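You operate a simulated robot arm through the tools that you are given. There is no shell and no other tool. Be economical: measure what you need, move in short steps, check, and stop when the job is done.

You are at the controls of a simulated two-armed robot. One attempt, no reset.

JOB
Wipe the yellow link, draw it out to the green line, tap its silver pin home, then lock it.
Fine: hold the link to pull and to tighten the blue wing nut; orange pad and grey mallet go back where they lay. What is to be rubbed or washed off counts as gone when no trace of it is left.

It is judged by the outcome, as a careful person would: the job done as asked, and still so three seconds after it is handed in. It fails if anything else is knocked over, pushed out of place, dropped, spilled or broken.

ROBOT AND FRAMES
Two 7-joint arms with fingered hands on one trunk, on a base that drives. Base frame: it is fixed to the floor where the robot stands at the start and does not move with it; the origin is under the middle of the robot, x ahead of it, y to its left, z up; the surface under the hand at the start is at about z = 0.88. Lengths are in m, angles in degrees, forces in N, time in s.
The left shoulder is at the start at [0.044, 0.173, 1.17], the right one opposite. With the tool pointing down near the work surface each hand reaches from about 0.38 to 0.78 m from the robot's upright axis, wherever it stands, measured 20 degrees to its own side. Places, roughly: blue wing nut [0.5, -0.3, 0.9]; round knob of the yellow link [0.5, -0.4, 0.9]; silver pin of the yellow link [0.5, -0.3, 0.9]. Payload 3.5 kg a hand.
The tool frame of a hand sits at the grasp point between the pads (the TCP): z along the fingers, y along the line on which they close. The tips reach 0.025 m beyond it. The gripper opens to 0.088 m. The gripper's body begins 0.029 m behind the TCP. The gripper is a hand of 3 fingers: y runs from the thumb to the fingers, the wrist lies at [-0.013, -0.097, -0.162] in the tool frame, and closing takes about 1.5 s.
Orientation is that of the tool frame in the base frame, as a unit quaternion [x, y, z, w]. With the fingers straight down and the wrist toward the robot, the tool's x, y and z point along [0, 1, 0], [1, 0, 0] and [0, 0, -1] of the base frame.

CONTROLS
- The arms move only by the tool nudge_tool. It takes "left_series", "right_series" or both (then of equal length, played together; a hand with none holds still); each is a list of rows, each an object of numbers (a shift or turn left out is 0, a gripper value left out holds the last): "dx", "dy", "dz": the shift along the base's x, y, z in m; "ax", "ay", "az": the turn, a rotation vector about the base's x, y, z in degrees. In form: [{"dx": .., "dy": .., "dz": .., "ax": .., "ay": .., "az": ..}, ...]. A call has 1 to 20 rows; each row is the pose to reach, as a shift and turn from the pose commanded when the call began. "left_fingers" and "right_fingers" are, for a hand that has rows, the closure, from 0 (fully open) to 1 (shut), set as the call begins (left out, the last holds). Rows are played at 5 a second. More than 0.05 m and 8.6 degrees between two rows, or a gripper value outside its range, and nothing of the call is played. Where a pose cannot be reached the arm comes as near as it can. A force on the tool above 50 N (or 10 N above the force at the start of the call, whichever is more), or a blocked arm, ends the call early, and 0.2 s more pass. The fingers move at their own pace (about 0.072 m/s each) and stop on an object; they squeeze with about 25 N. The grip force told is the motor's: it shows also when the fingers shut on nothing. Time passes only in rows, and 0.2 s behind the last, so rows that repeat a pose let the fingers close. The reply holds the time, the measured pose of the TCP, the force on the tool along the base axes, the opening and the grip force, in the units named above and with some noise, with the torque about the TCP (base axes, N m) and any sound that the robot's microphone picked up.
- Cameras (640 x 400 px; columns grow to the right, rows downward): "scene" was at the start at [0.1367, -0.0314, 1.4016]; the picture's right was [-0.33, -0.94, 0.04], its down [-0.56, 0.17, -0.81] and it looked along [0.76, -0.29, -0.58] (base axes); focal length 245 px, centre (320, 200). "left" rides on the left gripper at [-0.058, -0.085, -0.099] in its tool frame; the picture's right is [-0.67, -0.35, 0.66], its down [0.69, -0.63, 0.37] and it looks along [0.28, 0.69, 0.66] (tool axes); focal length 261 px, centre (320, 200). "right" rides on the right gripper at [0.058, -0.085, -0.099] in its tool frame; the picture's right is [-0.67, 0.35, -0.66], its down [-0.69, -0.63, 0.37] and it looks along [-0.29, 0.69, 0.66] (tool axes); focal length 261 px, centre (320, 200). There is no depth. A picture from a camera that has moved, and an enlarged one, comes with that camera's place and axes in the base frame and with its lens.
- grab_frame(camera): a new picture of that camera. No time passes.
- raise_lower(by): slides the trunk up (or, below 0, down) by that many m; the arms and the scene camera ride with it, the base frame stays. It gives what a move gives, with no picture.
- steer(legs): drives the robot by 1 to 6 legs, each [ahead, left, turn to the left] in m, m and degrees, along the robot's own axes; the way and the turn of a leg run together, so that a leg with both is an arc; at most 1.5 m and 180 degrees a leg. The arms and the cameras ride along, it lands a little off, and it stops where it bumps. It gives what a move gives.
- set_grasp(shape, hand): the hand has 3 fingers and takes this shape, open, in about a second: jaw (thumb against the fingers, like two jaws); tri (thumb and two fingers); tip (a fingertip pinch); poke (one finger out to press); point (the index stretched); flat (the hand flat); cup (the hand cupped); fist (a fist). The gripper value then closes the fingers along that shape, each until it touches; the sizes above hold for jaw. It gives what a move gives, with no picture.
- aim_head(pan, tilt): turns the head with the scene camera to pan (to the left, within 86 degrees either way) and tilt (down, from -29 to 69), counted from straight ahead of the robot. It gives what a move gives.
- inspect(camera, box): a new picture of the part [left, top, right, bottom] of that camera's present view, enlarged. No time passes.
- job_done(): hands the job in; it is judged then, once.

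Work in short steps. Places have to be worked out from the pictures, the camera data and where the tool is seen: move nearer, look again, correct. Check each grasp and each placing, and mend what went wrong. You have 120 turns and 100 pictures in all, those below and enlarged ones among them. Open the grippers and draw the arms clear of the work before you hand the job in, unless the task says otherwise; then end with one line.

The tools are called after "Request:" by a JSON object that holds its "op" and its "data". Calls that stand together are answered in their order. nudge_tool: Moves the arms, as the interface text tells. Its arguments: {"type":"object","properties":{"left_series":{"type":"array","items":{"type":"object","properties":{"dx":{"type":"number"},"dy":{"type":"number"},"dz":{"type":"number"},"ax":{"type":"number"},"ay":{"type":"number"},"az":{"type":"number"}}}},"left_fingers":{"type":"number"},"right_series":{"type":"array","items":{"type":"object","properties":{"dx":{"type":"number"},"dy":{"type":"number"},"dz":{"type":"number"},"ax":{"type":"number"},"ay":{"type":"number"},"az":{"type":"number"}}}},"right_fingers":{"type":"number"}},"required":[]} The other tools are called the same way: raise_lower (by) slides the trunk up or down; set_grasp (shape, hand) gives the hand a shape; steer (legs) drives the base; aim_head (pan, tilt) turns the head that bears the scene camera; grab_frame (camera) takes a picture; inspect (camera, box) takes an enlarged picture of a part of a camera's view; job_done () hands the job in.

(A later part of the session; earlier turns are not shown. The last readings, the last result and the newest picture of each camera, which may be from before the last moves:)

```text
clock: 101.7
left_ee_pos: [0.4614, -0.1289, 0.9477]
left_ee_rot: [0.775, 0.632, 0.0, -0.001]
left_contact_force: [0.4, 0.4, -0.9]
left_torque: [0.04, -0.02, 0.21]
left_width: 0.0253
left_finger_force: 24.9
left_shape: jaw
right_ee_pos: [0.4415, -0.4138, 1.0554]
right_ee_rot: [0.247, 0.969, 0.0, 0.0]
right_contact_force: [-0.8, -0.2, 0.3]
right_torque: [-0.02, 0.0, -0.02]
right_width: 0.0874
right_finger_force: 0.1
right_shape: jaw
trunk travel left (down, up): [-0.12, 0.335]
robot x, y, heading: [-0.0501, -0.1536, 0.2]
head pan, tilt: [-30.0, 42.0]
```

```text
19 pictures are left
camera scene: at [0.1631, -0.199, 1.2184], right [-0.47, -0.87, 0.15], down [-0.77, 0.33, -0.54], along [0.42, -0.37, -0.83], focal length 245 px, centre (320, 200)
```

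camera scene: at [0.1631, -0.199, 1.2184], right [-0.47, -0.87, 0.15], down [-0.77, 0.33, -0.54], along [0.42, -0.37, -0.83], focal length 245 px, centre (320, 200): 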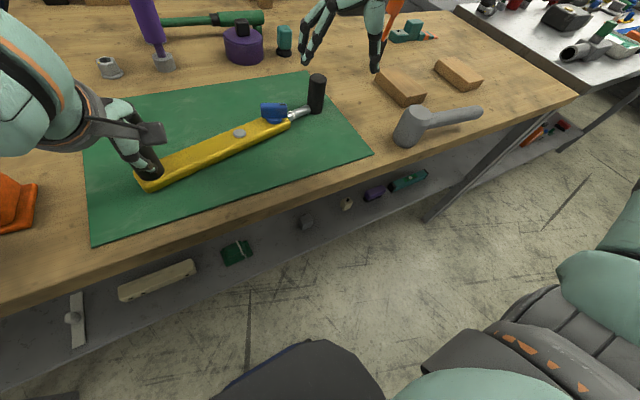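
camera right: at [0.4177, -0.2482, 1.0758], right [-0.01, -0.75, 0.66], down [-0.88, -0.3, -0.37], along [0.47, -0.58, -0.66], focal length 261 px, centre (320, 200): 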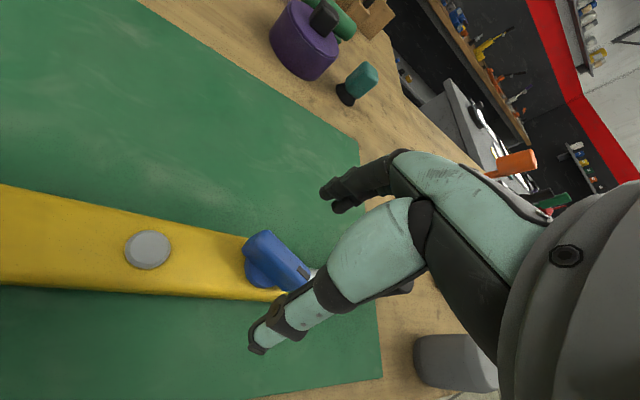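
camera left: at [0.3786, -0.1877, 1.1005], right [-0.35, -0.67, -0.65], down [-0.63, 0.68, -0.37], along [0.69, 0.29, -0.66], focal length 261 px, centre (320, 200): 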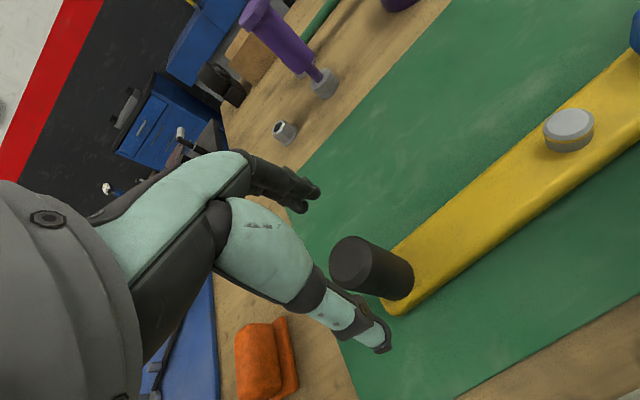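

The round post just turns inside the left grip, so it can't resist twisting. A hold on the yellow body's flat sides, between post and pin, will. I open the left hand, lift, and move it over the body at (0.478, -0.202), yaw +13° to match the link.

Request:
{"op": "nudge_tool", "data": {"left_series": [{}, {}, {}, {"dz": 0.03}, {"dz": 0.06}, {"dz": 0.09}, {"dz": 0.1, "dx": 0.002, "dy": -0.01, "az": 7}, {"dz": 0.1, "dx": 0.006, "dy": -0.025, "az": 14}, {"dz": 0.1, "dx": 0.01, "dy": -0.045, "az": 20}, {"dz": 0.1, "dx": 0.017, "dy": -0.073, "az": 25}, {"dz": 0.05, "dx": 0.017, "dy": -0.073, "az": 25}], "left_fingers": 0}}

Request:
{"op": "grab_frame", "data": {"camera": "left"}}

```text
clock: 104.1
left_ee_pos: [0.4796, -0.2004, 0.9955]
left_ee_rot: [0.619, 0.785, 0.0, 0.0]
left_contact_force: [-0.3, 0.3, -0.4]
left_torque: [-0.02, 0.0, -0.02]
left_width: 0.0878
left_finger_force: 0.0
left_shape: jaw
right_ee_pos: [0.4424, -0.4129, 1.0568]
right_ee_rot: [0.247, 0.969, -0.001, -0.001]
right_contact_force: [0.4, -0.4, -0.7]
right_torque: [-0.03, -0.01, 0.01]
right_width: 0.0874
right_finger_force: 0.1
right_shape: jaw
trunk travel left (down, up): [-0.12, 0.335]
robot x, y, heading: [-0.0513, -0.1553, 0.3]
head pan, tilt: [-30.0, 42.0]
```

```text
18 pictures are left
camera left: at [0.4111, -0.2761, 1.095], right [-0.18, -0.73, -0.65], down [-0.77, 0.52, -0.37], along [0.61, 0.44, -0.66], focal length 261 px, centre (320, 200)
```

left: 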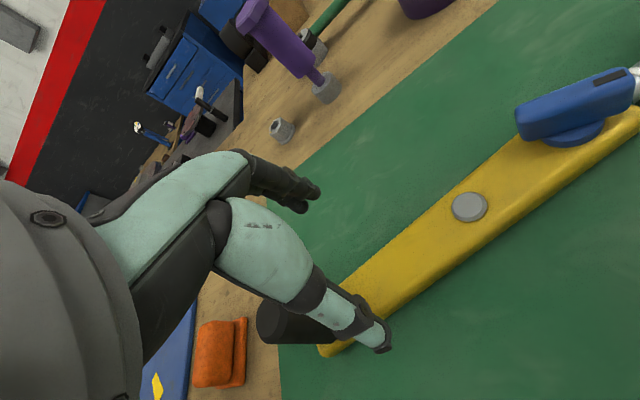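

The projected grasp point lies right on the body's centreline. I descend to z = 0.917 and close on the body.

Request:
{"op": "nudge_tool", "data": {"left_series": [{"dz": -0.03}, {"dz": -0.06}, {"dz": -0.0785}, {"dz": -0.0785}]}}

Request:
{"op": "nudge_tool", "data": {"left_series": [{}, {}, {}, {}, {}, {}, {}, {}], "left_fingers": 1}}

```text
clock: 105.1
left_ee_pos: [0.4781, -0.2016, 0.9189]
left_ee_rot: [0.62, 0.785, 0.0, 0.0]
left_contact_force: [-0.9, -0.2, -1.0]
left_torque: [-0.02, 0.0, -0.01]
left_width: 0.0877
left_finger_force: 0.0
left_shape: jaw
right_ee_pos: [0.4421, -0.4135, 1.0572]
right_ee_rot: [0.247, 0.969, 0.0, 0.0]
right_contact_force: [-0.1, 0.2, -0.1]
right_torque: [0.05, -0.04, -0.01]
right_width: 0.0877
right_finger_force: 0.1
right_shape: jaw
trunk travel left (down, up): [-0.12, 0.335]
robot x, y, heading: [-0.0479, -0.1598, 0.1]
head pan, tilt: [-30.0, 42.0]
```

```text
clock: 106.9
left_ee_pos: [0.4793, -0.2019, 0.9195]
left_ee_rot: [0.619, 0.785, 0.0, 0.001]
left_contact_force: [-1.1, -0.2, 0.2]
left_torque: [-0.01, 0.02, 0.01]
left_width: 0.0384
left_finger_force: 25.2
left_shape: jaw
right_ee_pos: [0.4408, -0.4146, 1.0562]
right_ee_rot: [0.247, 0.969, 0.0, 0.0]
right_contact_force: [-0.7, 0.1, 0.7]
right_torque: [0.0, 0.0, 0.0]
right_width: 0.088
right_finger_force: 0.0
right_shape: jaw
trunk travel left (down, up): [-0.12, 0.335]
robot x, y, heading: [-0.0488, -0.1554, 0.5]
head pan, tilt: [-30.0, 42.0]
```

Firm at 38 mm. I swing the link back by -13.5° about the post's place.

Request:
{"op": "nudge_tool", "data": {"left_series": [{"dx": -0.0035, "dy": -0.0002, "az": -2.7}, {"dx": -0.007, "dy": -0.0006, "az": -5.4}, {"dx": -0.0105, "dy": -0.0011, "az": -8.1}, {"dx": -0.014, "dy": -0.0016, "az": -10.8}, {"dx": -0.0175, "dy": -0.0022, "az": -13.5}, {"dx": -0.0175, "dy": -0.0022, "az": -13.5}]}}

Request:
{"op": "grab_frame", "data": {"camera": "scene"}}

```text
clock: 108.3
left_ee_pos: [0.462, -0.2043, 0.9186]
left_ee_rot: [0.708, 0.706, 0.0, 0.0]
left_contact_force: [3.3, 1.3, 0.8]
left_torque: [0.04, -0.07, 0.23]
left_width: 0.038
left_finger_force: 24.6
left_shape: jaw
right_ee_pos: [0.4417, -0.4134, 1.0557]
right_ee_rot: [0.246, 0.969, 0.001, 0.0]
right_contact_force: [-0.2, -0.8, 0.3]
right_torque: [0.01, -0.01, 0.0]
right_width: 0.0877
right_finger_force: 0.0
right_shape: jaw
trunk travel left (down, up): [-0.12, 0.335]
robot x, y, heading: [-0.0488, -0.1591, 0.3]
head pan, tilt: [-30.0, 42.0]
```

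```text
17 pictures are left
camera scene: at [0.1634, -0.1989, 1.2184], right [-0.47, -0.87, 0.15], down [-0.77, 0.33, -0.54], along [0.42, -0.37, -0.83], focal length 245 px, centre (320, 200)
```

scene: 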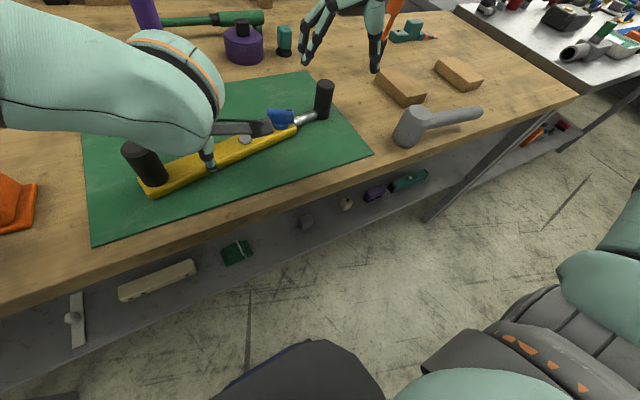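

The body slid but didn't turn, as the pads twist on it. Leverage is better: with the left hand as pivot at (0.462, -0.204), I take the round knob, now at about (0.521, -0.456), with the right hand and carry it back to x = 0.462.

Request:
{"op": "nudge_tool", "data": {"right_series": [{"dx": 0.03, "dy": -0.015}, {"dx": 0.06, "dy": -0.03}, {"dx": 0.079, "dy": -0.043}, {"dx": 0.079, "dy": -0.043, "dz": -0.03}, {"dx": 0.079, "dy": -0.043, "dz": -0.06}]}}

Request:
{"op": "grab_frame", "data": {"camera": "right"}}

```text
clock: 109.5
left_ee_pos: [0.4606, -0.2052, 0.9195]
left_ee_rot: [0.708, 0.706, 0.0, 0.0]
left_contact_force: [-0.2, 0.3, -0.3]
left_torque: [0.0, 0.01, 0.15]
left_width: 0.038
left_finger_force: 25.2
left_shape: jaw
right_ee_pos: [0.5206, -0.457, 0.9963]
right_ee_rot: [0.247, 0.969, 0.0, 0.0]
right_contact_force: [-0.7, -0.5, -0.8]
right_torque: [-0.01, -0.01, 0.01]
right_width: 0.0878
right_finger_force: 0.0
right_shape: jaw
trunk travel left (down, up): [-0.12, 0.335]
robot x, y, heading: [-0.0475, -0.159, 0.4]
head pan, tilt: [-30.0, 42.0]
```

```text
16 pictures are left
camera right: at [0.4288, -0.5026, 1.0942], right [0.76, -0.02, 0.66], down [0.3, -0.88, -0.37], along [0.58, 0.47, -0.66], focal length 261 px, centre (320, 200)
```

right: 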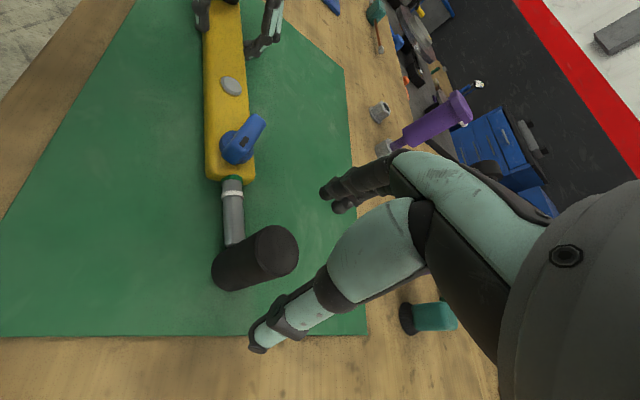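

Aligned within 5 mm; I correct, descend, grip the knob and swing it back along the arc.

Request:
{"op": "nudge_tool", "data": {"right_series": [{"dx": -0.005, "dy": 0.005, "dz": -0.03}, {"dx": -0.005, "dy": 0.005, "dz": -0.059}, {"dx": -0.005, "dy": 0.005, "dz": -0.059}]}}

Request:
{"op": "nudge_tool", "data": {"right_series": [{}, {}, {}, {}, {}, {}, {}, {}], "right_fingers": 1}}

Request:
{"op": "nudge_tool", "data": {"left_series": [{}, {}, {}, {}, {}, {}, {}, {}], "right_series": [{"dx": -0.008, "dy": -0.0015}, {"dx": -0.016, "dy": -0.003}, {"dx": -0.024, "dy": -0.0043}, {"dx": -0.032, "dy": -0.0053}, {"dx": -0.04, "dy": -0.006}, {"dx": -0.048, "dy": -0.006}, {"dx": -0.054, "dy": -0.006}, {"dx": -0.054, "dy": -0.006}]}}

Request:
{"op": "grab_frame", "data": {"camera": "scene"}}

```text
clock: 110.3
left_ee_pos: [0.4616, -0.2038, 0.9203]
left_ee_rot: [0.708, 0.706, -0.001, 0.0]
left_contact_force: [-0.3, 1.0, -0.5]
left_torque: [0.01, 0.01, 0.17]
left_width: 0.038
left_finger_force: 25.1
left_shape: jaw
right_ee_pos: [0.5153, -0.4517, 0.9366]
right_ee_rot: [0.247, 0.969, 0.0, 0.0]
right_contact_force: [-0.6, -0.2, -0.5]
right_torque: [-0.03, 0.01, -0.04]
right_width: 0.0879
right_finger_force: 0.1
right_shape: jaw
trunk travel left (down, up): [-0.12, 0.335]
robot x, y, heading: [-0.047, -0.1586, 0.6]
head pan, tilt: [-30.0, 42.0]
```

```text
clock: 112.1
left_ee_pos: [0.4622, -0.2048, 0.92]
left_ee_rot: [0.708, 0.706, 0.0, 0.0]
left_contact_force: [1.2, 0.7, 0.2]
left_torque: [0.06, -0.02, 0.17]
left_width: 0.038
left_finger_force: 24.6
left_shape: jaw
right_ee_pos: [0.5152, -0.4522, 0.937]
right_ee_rot: [0.247, 0.969, 0.0, 0.001]
right_contact_force: [-0.4, 0.8, -0.3]
right_torque: [0.02, 0.02, 0.0]
right_width: 0.0258
right_finger_force: 24.8
right_shape: jaw
trunk travel left (down, up): [-0.12, 0.335]
robot x, y, heading: [-0.0489, -0.1552, 0.3]
head pan, tilt: [-30.0, 42.0]
```

```text
clock: 113.9
left_ee_pos: [0.4613, -0.2045, 0.9201]
left_ee_rot: [0.708, 0.707, -0.001, 0.0]
left_contact_force: [-3.9, -3.0, 1.9]
left_torque: [-0.08, 0.09, -0.11]
left_width: 0.0379
left_finger_force: 25.2
left_shape: jaw
right_ee_pos: [0.4612, -0.4571, 0.9383]
right_ee_rot: [0.247, 0.969, -0.001, 0.0]
right_contact_force: [1.6, 2.8, -1.0]
right_torque: [0.06, -0.06, -0.12]
right_width: 0.0253
right_finger_force: 24.7
right_shape: jaw
trunk travel left (down, up): [-0.12, 0.335]
robot x, y, heading: [-0.0467, -0.1571, 0.4]
head pan, tilt: [-30.0, 42.0]
```

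```text
15 pictures are left
camera scene: at [0.1626, -0.1994, 1.2185], right [-0.47, -0.87, 0.14], down [-0.77, 0.33, -0.54], along [0.42, -0.37, -0.83], focal length 245 px, centre (320, 200)
```

scene: 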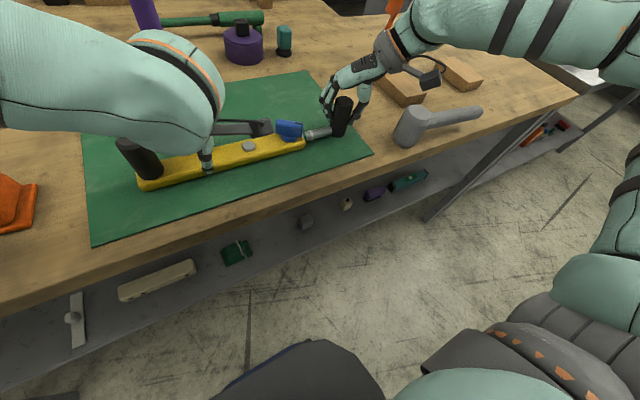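

The link is back in line. I check the green ring at the mouth.

Request:
{"op": "inspect", "data": {"camera": "scene", "box": [265, 105, 355, 165]}}

```text
6.67 times, centred on (310, 135) of scene
camera zoom: at [0.1626, -0.1994, 1.2185], right [-0.47, -0.87, 0.14], down [-0.77, 0.33, -0.54], along [0.42, -0.37, -0.83], focal length 1631 px, centre (387, 633)
```

zoom: 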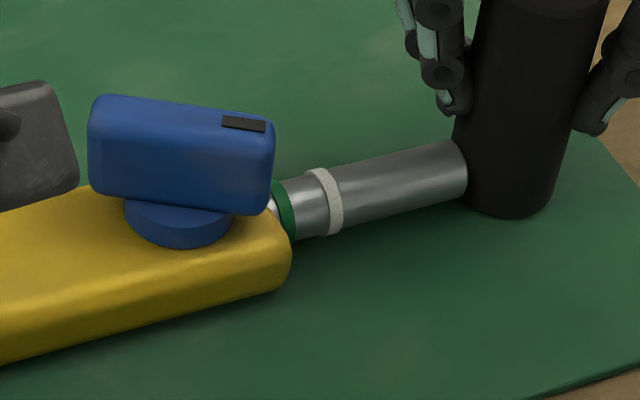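

The ring is about 1 mm further out than before; I push the knob in 2 mm, release it, rise and go over the wing at yaw +58°.

Request:
{"op": "nudge_tool", "data": {"left_series": [{}, {}, {}], "right_series": [{"dy": 0.001}, {"dy": 0.002}, {"dy": 0.002}]}}

Request:
{"op": "nudge_tool", "data": {"right_series": [{}, {}, {}, {"dz": 0.03}, {"dz": 0.06}, {"dz": 0.08}, {"dy": 0.035, "dz": 0.08}, {"dy": 0.07, "dz": 0.08, "az": -1}, {"dy": 0.106, "dz": 0.08, "az": -3}, {"dy": 0.106, "dz": 0.055, "az": -3}], "right_fingers": 0}}

Request:
{"op": "grab_frame", "data": {"camera": "right"}}

```text
clock: 114.7
left_ee_pos: [0.4608, -0.2054, 0.9191]
left_ee_rot: [0.708, 0.706, 0.0, 0.0]
left_contact_force: [-2.5, 0.0, 1.2]
left_torque: [0.02, 0.0, -0.03]
left_width: 0.0379
left_finger_force: 24.7
left_shape: jaw
right_ee_pos: [0.4616, -0.4558, 0.9368]
right_ee_rot: [0.247, 0.969, 0.0, 0.0]
right_contact_force: [1.1, -3.1, 0.1]
right_torque: [-0.04, -0.01, -0.14]
right_width: 0.0252
right_finger_force: 25.0
right_shape: jaw
trunk travel left (down, up): [-0.12, 0.335]
robot x, y, heading: [-0.0502, -0.1577, 0.4]
head pan, tilt: [-30.0, 42.0]
```

```text
clock: 116.9
left_ee_pos: [0.4609, -0.2044, 0.9197]
left_ee_rot: [0.708, 0.706, 0.0, 0.0]
left_contact_force: [0.2, 1.7, 0.1]
left_torque: [0.01, 0.0, -0.01]
left_width: 0.0379
left_finger_force: 25.0
left_shape: jaw
right_ee_pos: [0.4625, -0.3499, 0.9925]
right_ee_rot: [0.273, 0.962, 0.0, 0.0]
right_contact_force: [0.1, -0.1, 0.1]
right_torque: [-0.01, 0.01, 0.02]
right_width: 0.0876
right_finger_force: 0.1
right_shape: jaw
trunk travel left (down, up): [-0.12, 0.335]
robot x, y, heading: [-0.0508, -0.1557, 0.2]
head pan, tilt: [-30.0, 42.0]
```

```text
13 pictures are left
camera right: at [0.3688, -0.3908, 1.0907], right [0.75, -0.06, 0.66], down [0.25, -0.9, -0.37], along [0.61, 0.44, -0.66], focal length 261 px, centre (320, 200)
```

right: 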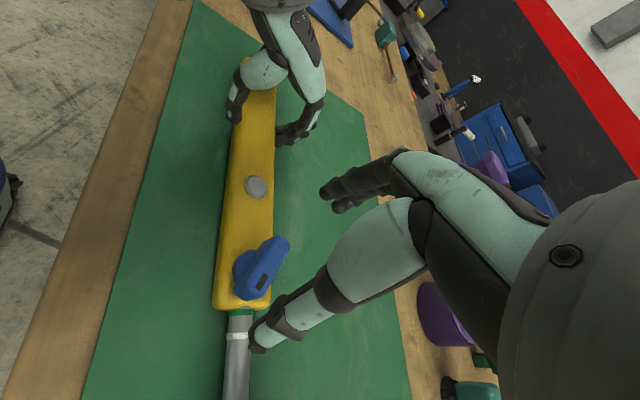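

Well placed: the bar's centre is about 4 mm nearer. Before gripping I test the full 80° clockwise sweep in the air and come back.

Request:
{"op": "nudge_tool", "data": {"right_series": [{"dx": -0.004, "dy": -0.001, "az": -8}, {"dx": -0.004, "dy": -0.001, "az": -16}, {"dx": -0.004, "dy": -0.001, "az": -24}, {"dx": -0.004, "dy": -0.001, "az": -32}, {"dx": -0.004, "dy": -0.001, "az": -40}, {"dx": -0.004, "dy": -0.001, "az": -48}, {"dx": -0.004, "dy": -0.001, "az": -56}, {"dx": -0.004, "dy": -0.001, "az": -64}, {"dx": -0.004, "dy": -0.001, "az": -72}, {"dx": -0.004, "dy": -0.001, "az": -80}, {"dx": -0.004, "dy": -0.001, "az": -72}, {"dx": -0.004, "dy": -0.001, "az": -64}, {"dx": -0.004, "dy": -0.001, "az": -56}, {"dx": -0.004, "dy": -0.001, "az": -48}, {"dx": -0.004, "dy": -0.001, "az": -40}, {"dx": -0.004, "dy": -0.001, "az": -32}, {"dx": -0.004, "dy": -0.001, "az": -24}, {"dx": -0.004, "dy": -0.001, "az": -16}, {"dx": -0.004, "dy": -0.001, "az": -8}, {"dx": -0.004, "dy": -0.001, "az": 0}]}}

```text
clock: 121.1
left_ee_pos: [0.4607, -0.205, 0.92]
left_ee_rot: [0.708, 0.707, 0.0, 0.0]
left_contact_force: [0.5, 0.4, 0.2]
left_torque: [0.0, -0.05, 0.01]
left_width: 0.0381
left_finger_force: 24.9
left_shape: jaw
right_ee_pos: [0.4571, -0.3514, 0.9925]
right_ee_rot: [0.272, 0.962, 0.0, 0.0]
right_contact_force: [0.0, -0.2, 0.5]
right_torque: [0.0, -0.01, 0.0]
right_width: 0.0879
right_finger_force: 0.2
right_shape: jaw
trunk travel left (down, up): [-0.12, 0.335]
robot x, y, heading: [-0.0492, -0.1601, 0.4]
head pan, tilt: [-30.0, 42.0]
```

The whole sweep is reachable. I descend to z = 0.940 and close on the wing's ends.

Request:
{"op": "nudge_tool", "data": {"right_series": [{"dz": -0.025}, {"dz": -0.052}, {"dz": -0.052}]}}

Request:
{"op": "nudge_tool", "data": {"right_series": [{}, {}, {}, {}, {}, {}, {}, {}], "right_fingers": 1}}

Request:
{"op": "inspect", "data": {"camera": "scene", "box": [235, 75, 365, 165]}}

```text
clock: 121.9
left_ee_pos: [0.4607, -0.2035, 0.9191]
left_ee_rot: [0.708, 0.706, 0.0, 0.001]
left_contact_force: [-0.7, 0.0, 0.2]
left_torque: [0.01, 0.04, -0.01]
left_width: 0.0381
left_finger_force: 25.0
left_shape: jaw
right_ee_pos: [0.457, -0.3513, 0.9412]
right_ee_rot: [0.272, 0.962, 0.001, 0.0]
right_contact_force: [-0.1, -0.1, 0.4]
right_torque: [0.02, 0.07, 0.01]
right_width: 0.0874
right_finger_force: 0.0
right_shape: jaw
trunk travel left (down, up): [-0.12, 0.335]
robot x, y, heading: [-0.0506, -0.1569, 0.3]
head pan, tilt: [-30.0, 42.0]
```

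```text
clock: 123.7
left_ee_pos: [0.4606, -0.2044, 0.9202]
left_ee_rot: [0.708, 0.706, 0.001, 0.0]
left_contact_force: [3.9, 7.4, 0.0]
left_torque: [0.15, -0.08, 0.09]
left_width: 0.038
left_finger_force: 25.1
left_shape: jaw
right_ee_pos: [0.4579, -0.3523, 0.9414]
right_ee_rot: [0.272, 0.962, 0.0, 0.0]
right_contact_force: [-4.4, -8.5, 1.2]
right_torque: [-0.19, 0.07, 0.03]
right_width: 0.0331
right_finger_force: 25.1
right_shape: jaw
trunk travel left (down, up): [-0.12, 0.335]
robot x, y, heading: [-0.0453, -0.1577, 0.4]
head pan, tilt: [-30.0, 42.0]
```

```text
4.44 times, centred on (300, 120) of scene
camera zoom: at [0.1627, -0.1997, 1.2185], right [-0.47, -0.87, 0.14], down [-0.77, 0.33, -0.54], along [0.42, -0.37, -0.83], focal length 1087 px, centre (409, 556)
```

zoom: 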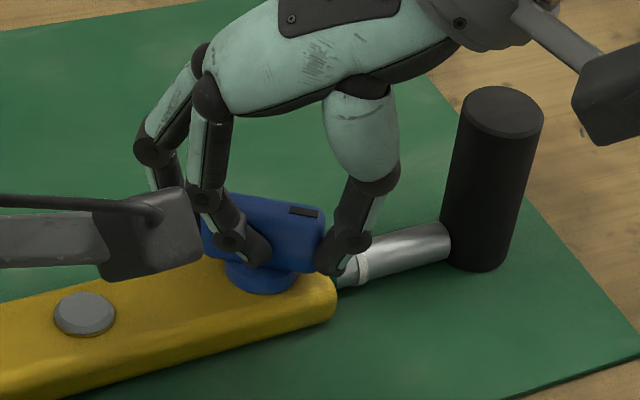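

Gripped, with slight side load; I ease 2–3 mm along that load and turn clockwise 32° as a first stroke.

Request:
{"op": "nudge_tool", "data": {"left_series": [{}, {}, {}, {}, {}, {}], "right_series": [{"dx": -0.001, "dy": -0.002}, {"dx": -0.001, "dy": -0.002, "az": -6}, {"dx": -0.001, "dy": -0.002, "az": -13}, {"dx": -0.001, "dy": -0.002, "az": -20}, {"dx": -0.001, "dy": -0.002, "az": -27}, {"dx": -0.001, "dy": -0.002, "az": -32}]}}

Request:
{"op": "inspect", "data": {"camera": "scene", "box": [235, 75, 365, 165]}}

```text
clock: 125.1
left_ee_pos: [0.4616, -0.2044, 0.92]
left_ee_rot: [0.708, 0.706, 0.0, 0.0]
left_contact_force: [1.2, -8.9, 2.4]
left_torque: [-0.16, 0.09, -0.08]
left_width: 0.0384
left_finger_force: 24.8
left_shape: jaw
right_ee_pos: [0.457, -0.3532, 0.9412]
right_ee_rot: [0.528, 0.849, 0.0, 0.0]
right_contact_force: [-0.9, 11.4, 0.1]
right_torque: [0.27, -0.05, 0.26]
right_width: 0.0347
right_finger_force: 24.5
right_shape: jaw
trunk travel left (down, up): [-0.12, 0.335]
robot x, y, heading: [-0.0491, -0.1584, 0.5]
head pan, tilt: [-30.0, 42.0]
```

```text
4.44 times, centred on (300, 120) of scene
camera zoom: at [0.163, -0.1989, 1.2185], right [-0.47, -0.87, 0.15], down [-0.77, 0.33, -0.54], along [0.42, -0.37, -0.83], focal length 1087 px, centre (409, 556)
```

zoom: 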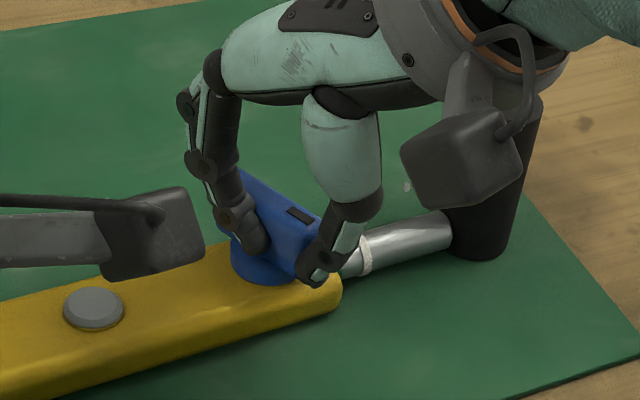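

The wing turns with the hand. The two wrist cameras would come close if I went on to yaw 0, so I turn only another 14° while easing the y load, and read the torque.

Request:
{"op": "nudge_tool", "data": {"left_series": [{}, {}, {}, {}], "right_series": [{"dy": 0.002}, {"dy": 0.003, "az": -5}, {"dy": 0.003, "az": -10}, {"dy": 0.003, "az": -14}]}}

```text
clock: 126.1
left_ee_pos: [0.4597, -0.2045, 0.9197]
left_ee_rot: [0.708, 0.706, -0.001, 0.001]
left_contact_force: [1.0, -11.1, 2.6]
left_torque: [-0.2, 0.04, -0.15]
left_width: 0.0382
left_finger_force: 25.4
left_shape: jaw
right_ee_pos: [0.4564, -0.3503, 0.9404]
right_ee_rot: [0.628, 0.779, 0.001, 0.0]
right_contact_force: [-0.8, 14.5, 0.0]
right_torque: [0.25, -0.07, 0.32]
right_width: 0.0345
right_finger_force: 25.0
right_shape: jaw
trunk travel left (down, up): [-0.12, 0.335]
robot x, y, heading: [-0.0494, -0.1567, 0.2]
head pan, tilt: [-30.0, 42.0]
```

Torque rises to 0.32 Nm. I open, rise, and see how far the wing has turned.

Request:
{"op": "nudge_tool", "data": {"right_series": [{}, {}, {}, {"dz": 0.02}, {"dz": 0.05}, {"dz": 0.055, "az": 8}, {"dz": 0.055, "az": 16}, {"dz": 0.055, "az": 24}, {"dz": 0.055, "az": 32}, {"dz": 0.055, "az": 40}, {"dz": 0.055, "az": 48}, {"dz": 0.055, "az": 56}], "right_fingers": 0}}

Request:
{"op": "inspect", "data": {"camera": "scene", "box": [235, 75, 365, 165]}}

```text
clock: 128.7
left_ee_pos: [0.4604, -0.2039, 0.92]
left_ee_rot: [0.708, 0.706, 0.0, 0.0]
left_contact_force: [-0.5, 1.4, 1.2]
left_torque: [0.02, -0.04, 0.03]
left_width: 0.0381
left_finger_force: 25.0
left_shape: jaw
right_ee_pos: [0.4568, -0.35, 0.9947]
right_ee_rot: [0.187, 0.982, 0.0, 0.0]
right_contact_force: [-0.2, 0.2, -0.1]
right_torque: [-0.01, -0.04, 0.0]
right_width: 0.0878
right_finger_force: 0.0
right_shape: jaw
trunk travel left (down, up): [-0.12, 0.335]
robot x, y, heading: [-0.0505, -0.1565, 0.5]
head pan, tilt: [-30.0, 42.0]
```

```text
4.44 times, centred on (300, 120) of scene
camera zoom: at [0.1629, -0.199, 1.2185], right [-0.47, -0.87, 0.14], down [-0.77, 0.33, -0.54], along [0.42, -0.37, -0.83], focal length 1087 px, centre (409, 556)
```

zoom: 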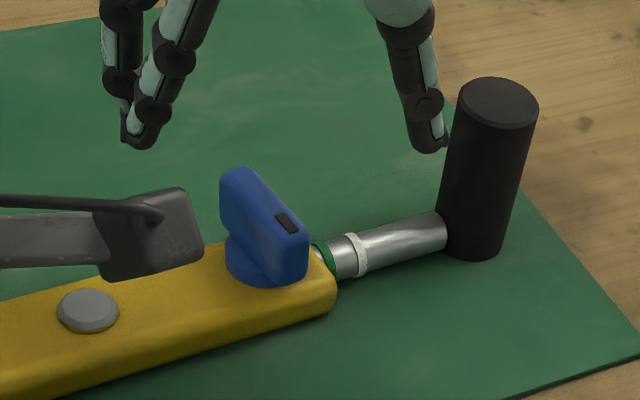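

The wing has turned about 40° so far and now lies nearly along x. The next bite is across its flats at yaw ≈ +106°; I test that yaw in the air and correct the centre to (0.462, -0.349).

Request:
{"op": "nudge_tool", "data": {"right_series": [{"dx": 0.001, "az": 8}, {"dx": 0.002, "az": 16}, {"dx": 0.003, "az": 24}, {"dx": 0.004, "az": 32}, {"dx": 0.005, "dy": 0.001, "az": 38}]}}

Request:
{"op": "grab_frame", "data": {"camera": "right"}}

```text
clock: 129.9
left_ee_pos: [0.4623, -0.2044, 0.9197]
left_ee_rot: [0.708, 0.706, 0.0, 0.0]
left_contact_force: [0.2, 0.7, -0.6]
left_torque: [0.03, -0.02, 0.04]
left_width: 0.0384
left_finger_force: 25.3
left_shape: jaw
right_ee_pos: [0.4424, -0.3203, 0.975]
right_ee_rot: [-0.135, 0.991, -0.01, 0.014]
right_contact_force: [0.1, 0.2, -0.1]
right_torque: [0.0, 0.02, 0.01]
right_width: 0.0875
right_finger_force: 0.1
right_shape: jaw
right hand out of reach, approached as far as the arm can: row 4, 5
trunk travel left (down, up): [-0.12, 0.335]
robot x, y, heading: [-0.0487, -0.1572, 0.2]
head pan, tilt: [-30.0, 42.0]
```

```text
9 pictures are left
camera right: at [0.4049, -0.4154, 1.0746], right [0.53, 0.53, 0.66], down [0.84, -0.43, -0.33], along [0.11, 0.73, -0.67], focal length 261 px, centre (320, 200)
```

right: 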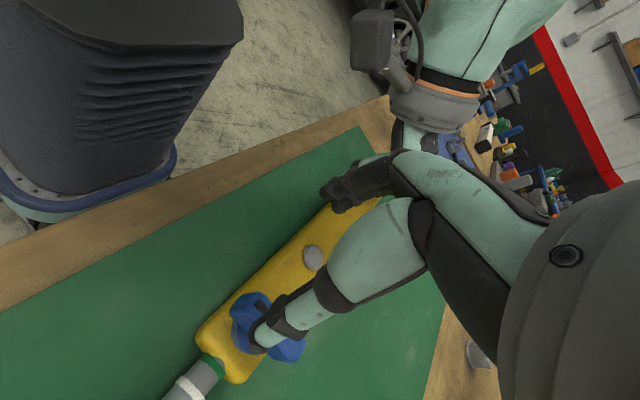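

Yaw beyond about 92° is out of reach here. I'll bite at yaw 85°; the closing pads will align the bar, which also turns it clockwise, the tightening way. I back off up and re-centre.

Request:
{"op": "nudge_tool", "data": {"right_series": [{"dz": 0.025}, {"dx": 0.005, "dy": -0.008, "dz": 0.025, "az": -7}, {"dx": 0.012, "dy": -0.018, "dz": 0.025, "az": -14}, {"dx": 0.02, "dy": -0.029, "dz": 0.025, "az": -20}, {"dx": 0.02, "dy": -0.029, "dz": 0.02, "az": -20}]}}

```text
clock: 131.1
left_ee_pos: [0.4619, -0.2033, 0.9186]
left_ee_rot: [0.708, 0.706, 0.0, 0.001]
left_contact_force: [-0.2, -0.5, 0.6]
left_torque: [-0.02, -0.02, 0.04]
left_width: 0.0384
left_finger_force: 25.1
left_shape: jaw
right_ee_pos: [0.4631, -0.3513, 0.9959]
right_ee_rot: [0.032, 0.999, 0.0, 0.0]
right_contact_force: [0.8, 1.2, 0.0]
right_torque: [0.0, -0.02, 0.0]
right_width: 0.0875
right_finger_force: 0.0
right_shape: jaw
right hand out of reach, approached as far as the arm can: row 1
trunk travel left (down, up): [-0.12, 0.335]
robot x, y, heading: [-0.0502, -0.1565, 0.2]
head pan, tilt: [-30.0, 42.0]
```

Good at yaw 86°. I descend in small steps.

Request:
{"op": "nudge_tool", "data": {"right_series": [{"dx": -0.001, "dy": 0.002, "dz": -0.012}, {"dx": -0.001, "dy": 0.002, "dz": -0.022}]}}

Request:
{"op": "nudge_tool", "data": {"right_series": [{"dz": -0.012}, {"dz": -0.024}, {"dz": -0.032}]}}

```text
clock: 131.7
left_ee_pos: [0.4605, -0.2039, 0.9195]
left_ee_rot: [0.708, 0.706, 0.0, 0.0]
left_contact_force: [0.0, 0.4, -0.2]
left_torque: [-0.04, -0.03, 0.05]
left_width: 0.0381
left_finger_force: 25.1
left_shape: jaw
right_ee_pos: [0.462, -0.348, 0.9732]
right_ee_rot: [0.031, 1.0, -0.001, 0.001]
right_contact_force: [0.5, -0.2, 0.2]
right_torque: [0.01, 0.0, -0.01]
right_width: 0.088
right_finger_force: 0.0
right_shape: jaw
trunk travel left (down, up): [-0.12, 0.335]
robot x, y, heading: [-0.0449, -0.1574, 0.4]
head pan, tilt: [-30.0, 42.0]
```

```text
clock: 132.5
left_ee_pos: [0.4605, -0.2034, 0.9195]
left_ee_rot: [0.708, 0.706, -0.001, 0.001]
left_contact_force: [0.1, 0.4, 0.8]
left_torque: [-0.02, -0.01, 0.06]
left_width: 0.0386
left_finger_force: 24.9
left_shape: jaw
right_ee_pos: [0.4626, -0.3486, 0.9415]
right_ee_rot: [0.031, 1.0, 0.0, -0.001]
right_contact_force: [-0.3, -0.3, -0.2]
right_torque: [-0.01, -0.02, -0.02]
right_width: 0.0879
right_finger_force: 0.1
right_shape: jaw
trunk travel left (down, up): [-0.12, 0.335]
robot x, y, heading: [-0.0469, -0.1607, 0.3]
head pan, tilt: [-30.0, 42.0]
```

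Reachable all the way down. I close across the flats.

Request:
{"op": "nudge_tool", "data": {"left_series": [{}, {}, {}, {}, {}, {}, {}, {}], "right_series": [{}, {}, {}, {}, {}, {}, {}, {}], "right_fingers": 1}}

Request:
{"op": "inspect", "data": {"camera": "scene", "box": [235, 75, 365, 165]}}

```text
clock: 134.3
left_ee_pos: [0.4617, -0.2032, 0.9198]
left_ee_rot: [0.708, 0.707, 0.0, 0.0]
left_contact_force: [0.8, 0.2, 1.4]
left_torque: [-0.01, -0.02, 0.02]
left_width: 0.0381
left_finger_force: 25.2
left_shape: jaw
right_ee_pos: [0.4619, -0.3475, 0.9411]
right_ee_rot: [0.031, 1.0, 0.0, 0.0]
right_contact_force: [-1.9, -0.2, -0.4]
right_torque: [0.02, 0.05, 0.03]
right_width: 0.0118
right_finger_force: 24.6
right_shape: jaw
trunk travel left (down, up): [-0.12, 0.335]
robot x, y, heading: [-0.0522, -0.1567, 0.3]
head pan, tilt: [-30.0, 42.0]
```

```text
4.44 times, centred on (300, 120) of scene
camera zoom: at [0.163, -0.1992, 1.2185], right [-0.47, -0.87, 0.14], down [-0.77, 0.33, -0.54], along [0.42, -0.37, -0.83], focal length 1087 px, centre (409, 556)
```

zoom: 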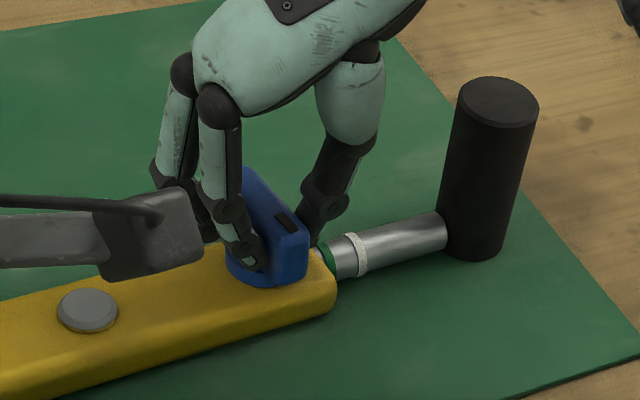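

Firm and aligned. I turn clockwise 36°.

Request:
{"op": "nudge_tool", "data": {"left_series": [{}, {}, {}, {}, {}, {}], "right_series": [{"az": -6}, {"az": -12}, {"az": -18}, {"az": -24}, {"az": -30}, {"az": -36}]}}

```text
clock: 135.7
left_ee_pos: [0.461, -0.2044, 0.9201]
left_ee_rot: [0.708, 0.706, 0.0, 0.001]
left_contact_force: [2.7, -9.3, 2.0]
left_torque: [-0.17, 0.03, -0.07]
left_width: 0.0383
left_finger_force: 24.9
left_shape: jaw
right_ee_pos: [0.4618, -0.3482, 0.9422]
right_ee_rot: [0.339, 0.941, 0.0, 0.0]
right_contact_force: [-2.6, 9.8, 0.5]
right_torque: [0.42, -0.01, 0.34]
right_width: 0.0118
right_finger_force: 25.5
right_shape: jaw
trunk travel left (down, up): [-0.12, 0.335]
robot x, y, heading: [-0.0514, -0.1617, 0.4]
head pan, tilt: [-30.0, 42.0]
```

Turning against a steady 0.34 Nm. I go on for another 34°.

Request:
{"op": "nudge_tool", "data": {"left_series": [{}, {}, {}, {}, {}, {}], "right_series": [{"dy": 0.001, "az": -6}, {"dy": 0.002, "az": -12}, {"dy": 0.002, "az": -18}, {"dy": 0.002, "az": -24}, {"dy": 0.002, "az": -30}, {"dy": 0.002, "az": -34}]}}

Request:
{"op": "inspect", "data": {"camera": "scene", "box": [235, 75, 365, 165]}}

```text
clock: 137.1
left_ee_pos: [0.4618, -0.2041, 0.9198]
left_ee_rot: [0.709, 0.705, 0.0, 0.001]
left_contact_force: [3.7, -17.0, 3.7]
left_torque: [-0.37, 0.18, -0.3]
left_width: 0.0394
left_finger_force: 24.8
left_shape: jaw
right_ee_pos: [0.4621, -0.3443, 0.9423]
right_ee_rot: [0.599, 0.801, 0.0, 0.0]
right_contact_force: [-4.5, 21.1, -0.8]
right_torque: [1.28, -0.1, 1.02]
right_width: 0.0113
right_finger_force: 24.9
right_shape: jaw
trunk travel left (down, up): [-0.12, 0.335]
robot x, y, heading: [-0.0469, -0.1597, 0.4]
head pan, tilt: [-30.0, 42.0]
```

```text
4.44 times, centred on (300, 120) of scene
camera zoom: at [0.1625, -0.1984, 1.2186], right [-0.47, -0.87, 0.15], down [-0.77, 0.33, -0.54], along [0.42, -0.37, -0.83], focal length 1087 px, centre (409, 556)
```

zoom: 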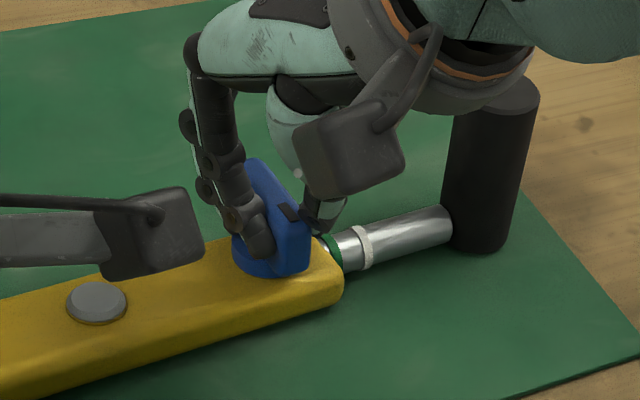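

Torque shot up to 1.0 Nm and the wing stopped turning: it is tight. I unwind a little, open, rise and look.

Request:
{"op": "nudge_tool", "data": {"right_series": [{"az": 6, "dy": -0.001}, {"az": 6, "dy": -0.001}]}}

Request:
{"op": "nudge_tool", "data": {"right_series": [{}, {}, {}, {}, {"dz": 0.02}, {"dz": 0.05}, {"dz": 0.09}, {"dz": 0.11, "dx": 0.02, "dy": -0.03}, {"dz": 0.11, "dx": 0.03, "dy": -0.07}], "right_fingers": 0}}

Request:
{"op": "inspect", "data": {"camera": "scene", "box": [235, 85, 355, 165]}}

```text
clock: 137.7
left_ee_pos: [0.4598, -0.204, 0.9203]
left_ee_rot: [0.708, 0.706, -0.001, 0.001]
left_contact_force: [3.9, -21.5, 3.6]
left_torque: [-0.4, 0.11, -0.34]
left_width: 0.0394
left_finger_force: 25.0
left_shape: jaw
right_ee_pos: [0.462, -0.3468, 0.9434]
right_ee_rot: [0.556, 0.831, 0.0, 0.0]
right_contact_force: [-3.2, 22.2, 0.7]
right_torque: [1.12, -0.15, 0.61]
right_width: 0.0114
right_finger_force: 24.9
right_shape: jaw
trunk travel left (down, up): [-0.12, 0.335]
robot x, y, heading: [-0.0494, -0.1552, 0.3]
head pan, tilt: [-30.0, 42.0]
```

```text
clock: 139.7
left_ee_pos: [0.4613, -0.2046, 0.9189]
left_ee_rot: [0.708, 0.706, 0.0, 0.001]
left_contact_force: [-1.3, 1.8, 0.8]
left_torque: [0.02, -0.08, 0.12]
left_width: 0.039
left_finger_force: 25.0
left_shape: jaw
right_ee_pos: [0.4922, -0.4166, 1.0505]
right_ee_rot: [0.556, 0.831, -0.001, 0.0]
right_contact_force: [0.9, -0.8, -0.8]
right_torque: [0.03, 0.02, -0.01]
right_width: 0.0874
right_finger_force: 0.0
right_shape: jaw
trunk travel left (down, up): [-0.12, 0.335]
robot x, y, heading: [-0.0467, -0.1565, 0.4]
head pan, tilt: [-30.0, 42.0]
```

```text
5.00 times, centred on (295, 125) of scene
camera zoom: at [0.1627, -0.1998, 1.2185], right [-0.47, -0.87, 0.14], down [-0.77, 0.33, -0.54], along [0.42, -0.37, -0.83], focal length 1223 px, centre (445, 575)
```

zoom: 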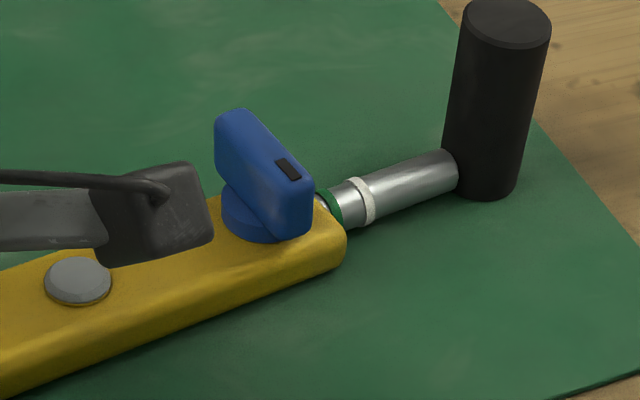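

The wing sits tight: on easing back, the whole link turned with it by about 6°. I check the lock with the round knob and swing the link straight again. First I bring the right hand over the knob at about (0.500, -0.455).

Request:
{"op": "nudge_tool", "data": {"right_series": [{"dx": 0.004, "dy": -0.02}, {"dx": 0.008, "dy": -0.038}, {"dx": 0.008, "dy": -0.038, "dz": -0.04}, {"dx": 0.008, "dy": -0.038, "dz": -0.055}]}}

Request:
{"op": "grab_frame", "data": {"camera": "right"}}

```text
clock: 140.7
left_ee_pos: [0.4605, -0.2035, 0.9187]
left_ee_rot: [0.707, 0.707, 0.001, 0.0]
left_contact_force: [0.1, 2.4, 0.3]
left_torque: [0.07, -0.06, 0.11]
left_width: 0.0386
left_finger_force: 25.0
left_shape: jaw
right_ee_pos: [0.5005, -0.455, 0.9974]
right_ee_rot: [0.556, 0.831, 0.001, 0.0]
right_contact_force: [0.9, -0.3, -0.6]
right_torque: [0.0, 0.02, 0.02]
right_width: 0.0878
right_finger_force: 0.1
right_shape: jaw
trunk travel left (down, up): [-0.12, 0.335]
robot x, y, heading: [-0.049, -0.1586, 0.3]
head pan, tilt: [-30.0, 42.0]
```

```text
5 pictures are left
camera right: at [0.3986, -0.4332, 1.0948], right [0.58, -0.49, 0.66], down [-0.32, -0.87, -0.36], along [0.75, 0.0, -0.66], focal length 261 px, centre (320, 200)
```

right: 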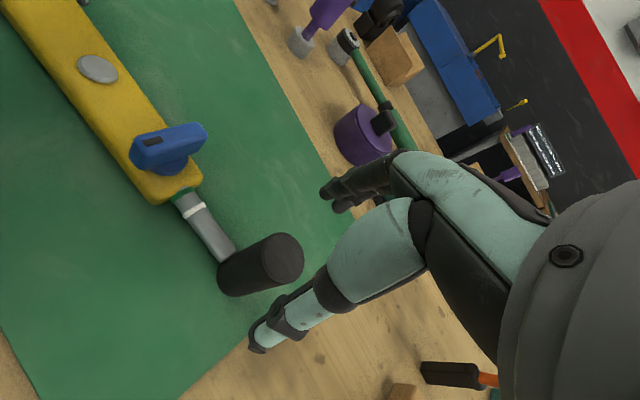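

Perfectly aligned. I descend, grip the knob, and tug 3 mm outward to test the lock (free sliding took only about 3.5 N).

Request:
{"op": "nudge_tool", "data": {"right_series": [{"dz": -0.03}, {"dz": -0.06}, {"dz": -0.06}]}}

Request:
{"op": "nudge_tool", "data": {"left_series": [{}, {}, {}, {}, {}, {}, {}, {}, {}, {}, {}], "right_series": [{}, {}, {}, {}, {}, {}, {}, {}, {"dx": 0.0002, "dy": -0.0015}, {"dx": 0.0005, "dy": -0.003}, {"dx": 0.0005, "dy": -0.003}], "right_fingers": 1}}

```text
clock: 141.5
left_ee_pos: [0.4615, -0.2033, 0.9193]
left_ee_rot: [0.708, 0.706, 0.0, -0.001]
left_contact_force: [-0.4, 0.6, 0.2]
left_torque: [0.05, -0.05, 0.08]
left_width: 0.0387
left_finger_force: 25.1
left_shape: jaw
right_ee_pos: [0.5004, -0.4556, 0.9359]
right_ee_rot: [0.557, 0.831, 0.0, 0.0]
right_contact_force: [0.2, 0.0, -0.9]
right_torque: [0.01, -0.01, -0.01]
right_width: 0.0877
right_finger_force: 0.1
right_shape: jaw
trunk travel left (down, up): [-0.12, 0.335]
robot x, y, heading: [-0.0427, -0.1579, 0.6]
head pan, tilt: [-30.0, 42.0]
```

```text
clock: 143.9
left_ee_pos: [0.4613, -0.2038, 0.9183]
left_ee_rot: [0.708, 0.706, 0.0, 0.001]
left_contact_force: [1.0, -8.1, 0.6]
left_torque: [-0.14, -0.05, -0.01]
left_width: 0.0388
left_finger_force: 25.6
left_shape: jaw
right_ee_pos: [0.5012, -0.4591, 0.9379]
right_ee_rot: [0.556, 0.831, 0.0, 0.0]
right_contact_force: [-1.2, 9.8, 0.2]
right_torque: [0.12, 0.02, 0.08]
right_width: 0.026
right_finger_force: 24.9
right_shape: jaw
trunk travel left (down, up): [-0.12, 0.335]
robot x, y, heading: [-0.0512, -0.1571, 0.1]
head pan, tilt: [-30.0, 42.0]
```

At 9.8 N the slide no longer gives: it is locked. I swing the link straight again along the arc about the left grip.

Request:
{"op": "nudge_tool", "data": {"left_series": [{}, {}, {}, {}, {}, {}, {}, {}], "right_series": [{"dx": -0.0005, "dy": 0.003}, {"dx": -0.008, "dy": 0.002}, {"dx": -0.016, "dy": 0.001}, {"dx": -0.024, "dy": 0.0005}, {"dx": -0.032, "dy": 0.0}, {"dx": -0.04, "dy": -0.0005}, {"dx": -0.042, "dy": -0.0005}, {"dx": -0.042, "dy": -0.0005}]}}

Request:
{"op": "grab_frame", "data": {"camera": "scene"}}

```text
clock: 145.7
left_ee_pos: [0.4608, -0.204, 0.9198]
left_ee_rot: [0.708, 0.706, 0.0, 0.0]
left_contact_force: [-3.2, -4.3, 1.6]
left_torque: [-0.07, 0.03, -0.15]
left_width: 0.038
left_finger_force: 25.0
left_shape: jaw
right_ee_pos: [0.4586, -0.4599, 0.9366]
right_ee_rot: [0.557, 0.831, 0.0, 0.0]
right_contact_force: [2.2, 4.7, 0.6]
right_torque: [0.08, -0.04, -0.09]
right_width: 0.0257
right_finger_force: 24.9
right_shape: jaw
trunk travel left (down, up): [-0.12, 0.335]
robot x, y, heading: [-0.0515, -0.1608, 0.3]
head pan, tilt: [-30.0, 42.0]
```

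```text
4 pictures are left
camera scene: at [0.1627, -0.1994, 1.2185], right [-0.47, -0.87, 0.14], down [-0.77, 0.33, -0.54], along [0.42, -0.37, -0.83], focal length 245 px, centre (320, 200)
```

scene: 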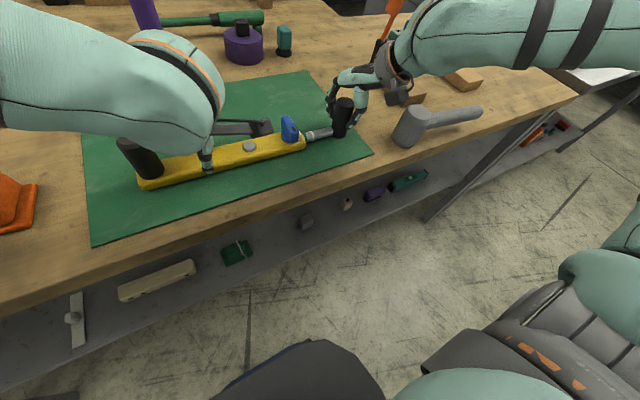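

The link is straight and in place. To be sure of the lock I take one more bite: release the knob, rise, and go over the wing at yaw ≈ 86°, which now matches its flats.

Request:
{"op": "nudge_tool", "data": {"right_series": [{}, {}, {}, {"dz": 0.03}, {"dz": 0.06}, {"dz": 0.06, "dy": 0.015, "az": 8}, {"dz": 0.06, "dy": 0.03, "az": 16}, {"dz": 0.06, "dy": 0.045, "az": 24}, {"dz": 0.06, "dx": 0.001, "dy": 0.06, "az": 32}, {"dz": 0.06, "dx": 0.002, "dy": 0.075, "az": 40}, {"dz": 0.06, "dx": 0.003, "dy": 0.09, "az": 48}, {"dz": 0.06, "dx": 0.003, "dy": 0.1, "az": 56}, {"dz": 0.06, "dx": 0.003, "dy": 0.111, "az": 63}], "right_fingers": 0}}

Request:
{"op": "inspect", "data": {"camera": "right", "box": [160, 180, 400, 380]}}

```text
clock: 148.5
left_ee_pos: [0.462, -0.2039, 0.9209]
left_ee_rot: [0.708, 0.706, 0.0, -0.001]
left_contact_force: [-0.7, 0.0, -0.1]
left_torque: [-0.02, -0.01, -0.05]
left_width: 0.0378
left_finger_force: 25.3
left_shape: jaw
right_ee_pos: [0.4607, -0.349, 0.9973]
right_ee_rot: [0.039, 0.999, 0.0, 0.0]
right_contact_force: [0.4, -0.1, 0.2]
right_torque: [0.01, -0.02, -0.01]
right_width: 0.0878
right_finger_force: 0.1
right_shape: jaw
trunk travel left (down, up): [-0.12, 0.335]
robot x, y, heading: [-0.0451, -0.1574, 0.3]
head pan, tilt: [-30.0, 42.0]
```

```text
2.00 times, centred on (280, 280) of right
camera zoom: at [0.3957, -0.428, 1.0948], right [0.7, 0.29, 0.66], down [0.63, -0.68, -0.37], along [0.34, 0.67, -0.66], focal length 521 px, centre (400, 40)
```

zoom: 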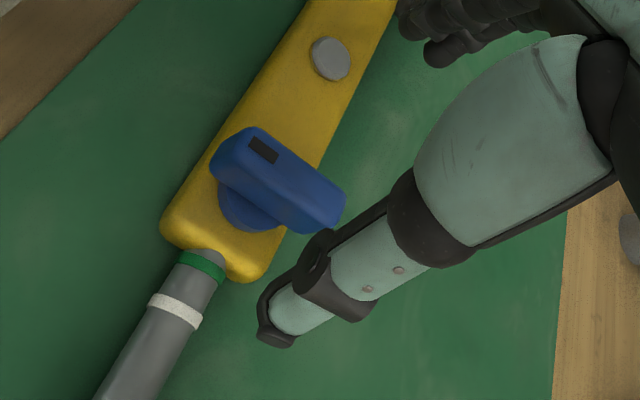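

The bar is perpendicular to the link and matches the hand. I descend, close, and turn clockwise in small steps, watching the torque.

Request:
{"op": "nudge_tool", "data": {"right_series": [{"dz": -0.014}, {"dz": -0.028}, {"dz": -0.042}, {"dz": -0.056}, {"dz": -0.056}]}}

Request:
{"op": "nudge_tool", "data": {"left_series": [{}, {}, {}, {}, {}, {}, {}, {}, {}, {}, {}], "right_series": [{}, {}, {}, {}, {}, {}, {}, {}, {"az": -5}, {"az": -10}, {"az": -15}], "right_fingers": 1}}

```text
clock: 149.7
left_ee_pos: [0.4605, -0.2036, 0.9197]
left_ee_rot: [0.707, 0.707, 0.0, 0.0]
left_contact_force: [-1.5, -1.0, 0.1]
left_torque: [-0.02, -0.01, -0.03]
left_width: 0.0382
left_finger_force: 24.8
left_shape: jaw
right_ee_pos: [0.4632, -0.3475, 0.94]
right_ee_rot: [0.04, 0.999, 0.0, 0.0]
right_contact_force: [-0.2, -0.1, 0.4]
right_torque: [-0.02, 0.01, -0.02]
right_width: 0.0878
right_finger_force: 0.1
right_shape: jaw
trunk travel left (down, up): [-0.12, 0.335]
robot x, y, heading: [-0.0462, -0.1605, 0.5]
head pan, tilt: [-30.0, 42.0]
```

```text
clock: 152.1
left_ee_pos: [0.4617, -0.205, 0.9199]
left_ee_rot: [0.707, 0.707, 0.0, 0.0]
left_contact_force: [2.5, -2.6, 0.7]
left_torque: [-0.03, -0.06, -0.06]
left_width: 0.0382
left_finger_force: 25.2
left_shape: jaw
right_ee_pos: [0.4622, -0.3481, 0.9414]
right_ee_rot: [0.171, 0.985, 0.001, 0.001]
right_contact_force: [-1.3, 2.7, -1.0]
right_torque: [0.13, 0.01, 0.08]
right_width: 0.011
right_finger_force: 24.8
right_shape: jaw
trunk travel left (down, up): [-0.12, 0.335]
robot x, y, heading: [-0.0477, -0.1601, 0.1]
head pan, tilt: [-30.0, 42.0]
```

Only 0.08 Nm so far. I go on clockwise another 20°.

Request:
{"op": "nudge_tool", "data": {"left_series": [{}, {}, {}, {}], "right_series": [{"az": -5}, {"az": -10}, {"az": -15}, {"az": -20}]}}

```text
clock: 153.1
left_ee_pos: [0.4607, -0.2032, 0.9203]
left_ee_rot: [0.709, 0.706, 0.0, 0.0]
left_contact_force: [2.6, -9.5, 2.1]
left_torque: [-0.13, -0.04, -0.18]
left_width: 0.0383
left_finger_force: 25.1
left_shape: jaw
right_ee_pos: [0.4611, -0.348, 0.9405]
right_ee_rot: [0.34, 0.94, 0.0, -0.001]
right_contact_force: [-0.8, 9.8, 0.1]
right_torque: [0.38, -0.04, 0.32]
right_width: 0.011
right_finger_force: 25.0
right_shape: jaw
trunk travel left (down, up): [-0.12, 0.335]
robot x, y, heading: [-0.0515, -0.1587, 0.1]
head pan, tilt: [-30.0, 42.0]
```

0.32 Nm now. Another 20°, then a look.

Request:
{"op": "nudge_tool", "data": {"left_series": [{}, {}, {}, {}, {}], "right_series": [{"az": -5}, {"az": -10}, {"az": -15}, {"az": -20}, {"az": -20}]}}

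Request:
{"op": "inspect", "data": {"camera": "scene", "box": [235, 85, 355, 165]}}

```text
clock: 154.3
left_ee_pos: [0.462, -0.2034, 0.9209]
left_ee_rot: [0.708, 0.706, 0.0, 0.001]
left_contact_force: [0.6, -18.7, 4.2]
left_torque: [-0.35, 0.07, -0.3]
left_width: 0.0386
left_finger_force: 24.6
left_shape: jaw
right_ee_pos: [0.4617, -0.3481, 0.9409]
right_ee_rot: [0.498, 0.867, 0.0, -0.001]
right_contact_force: [-1.6, 21.5, -0.9]
right_torque: [0.9, -0.08, 0.65]
right_width: 0.0102
right_finger_force: 25.4
right_shape: jaw
trunk travel left (down, up): [-0.12, 0.335]
robot x, y, heading: [-0.0481, -0.1564, 0.2]
head pan, tilt: [-30.0, 42.0]
```

```text
5.00 times, centred on (295, 125) of scene
camera zoom: at [0.1631, -0.1991, 1.2184], right [-0.47, -0.87, 0.14], down [-0.77, 0.33, -0.54], along [0.42, -0.37, -0.83], focal length 1223 px, centre (445, 575)
```

zoom: 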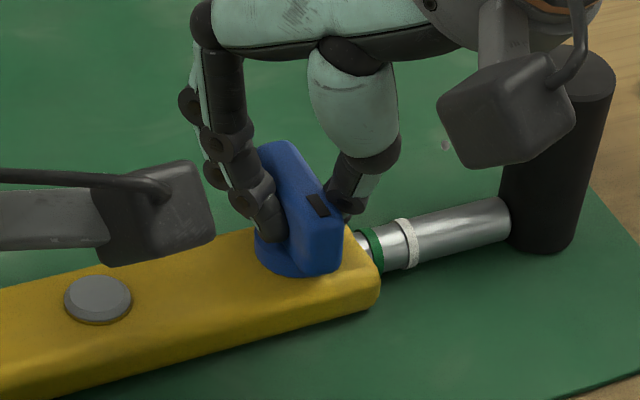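

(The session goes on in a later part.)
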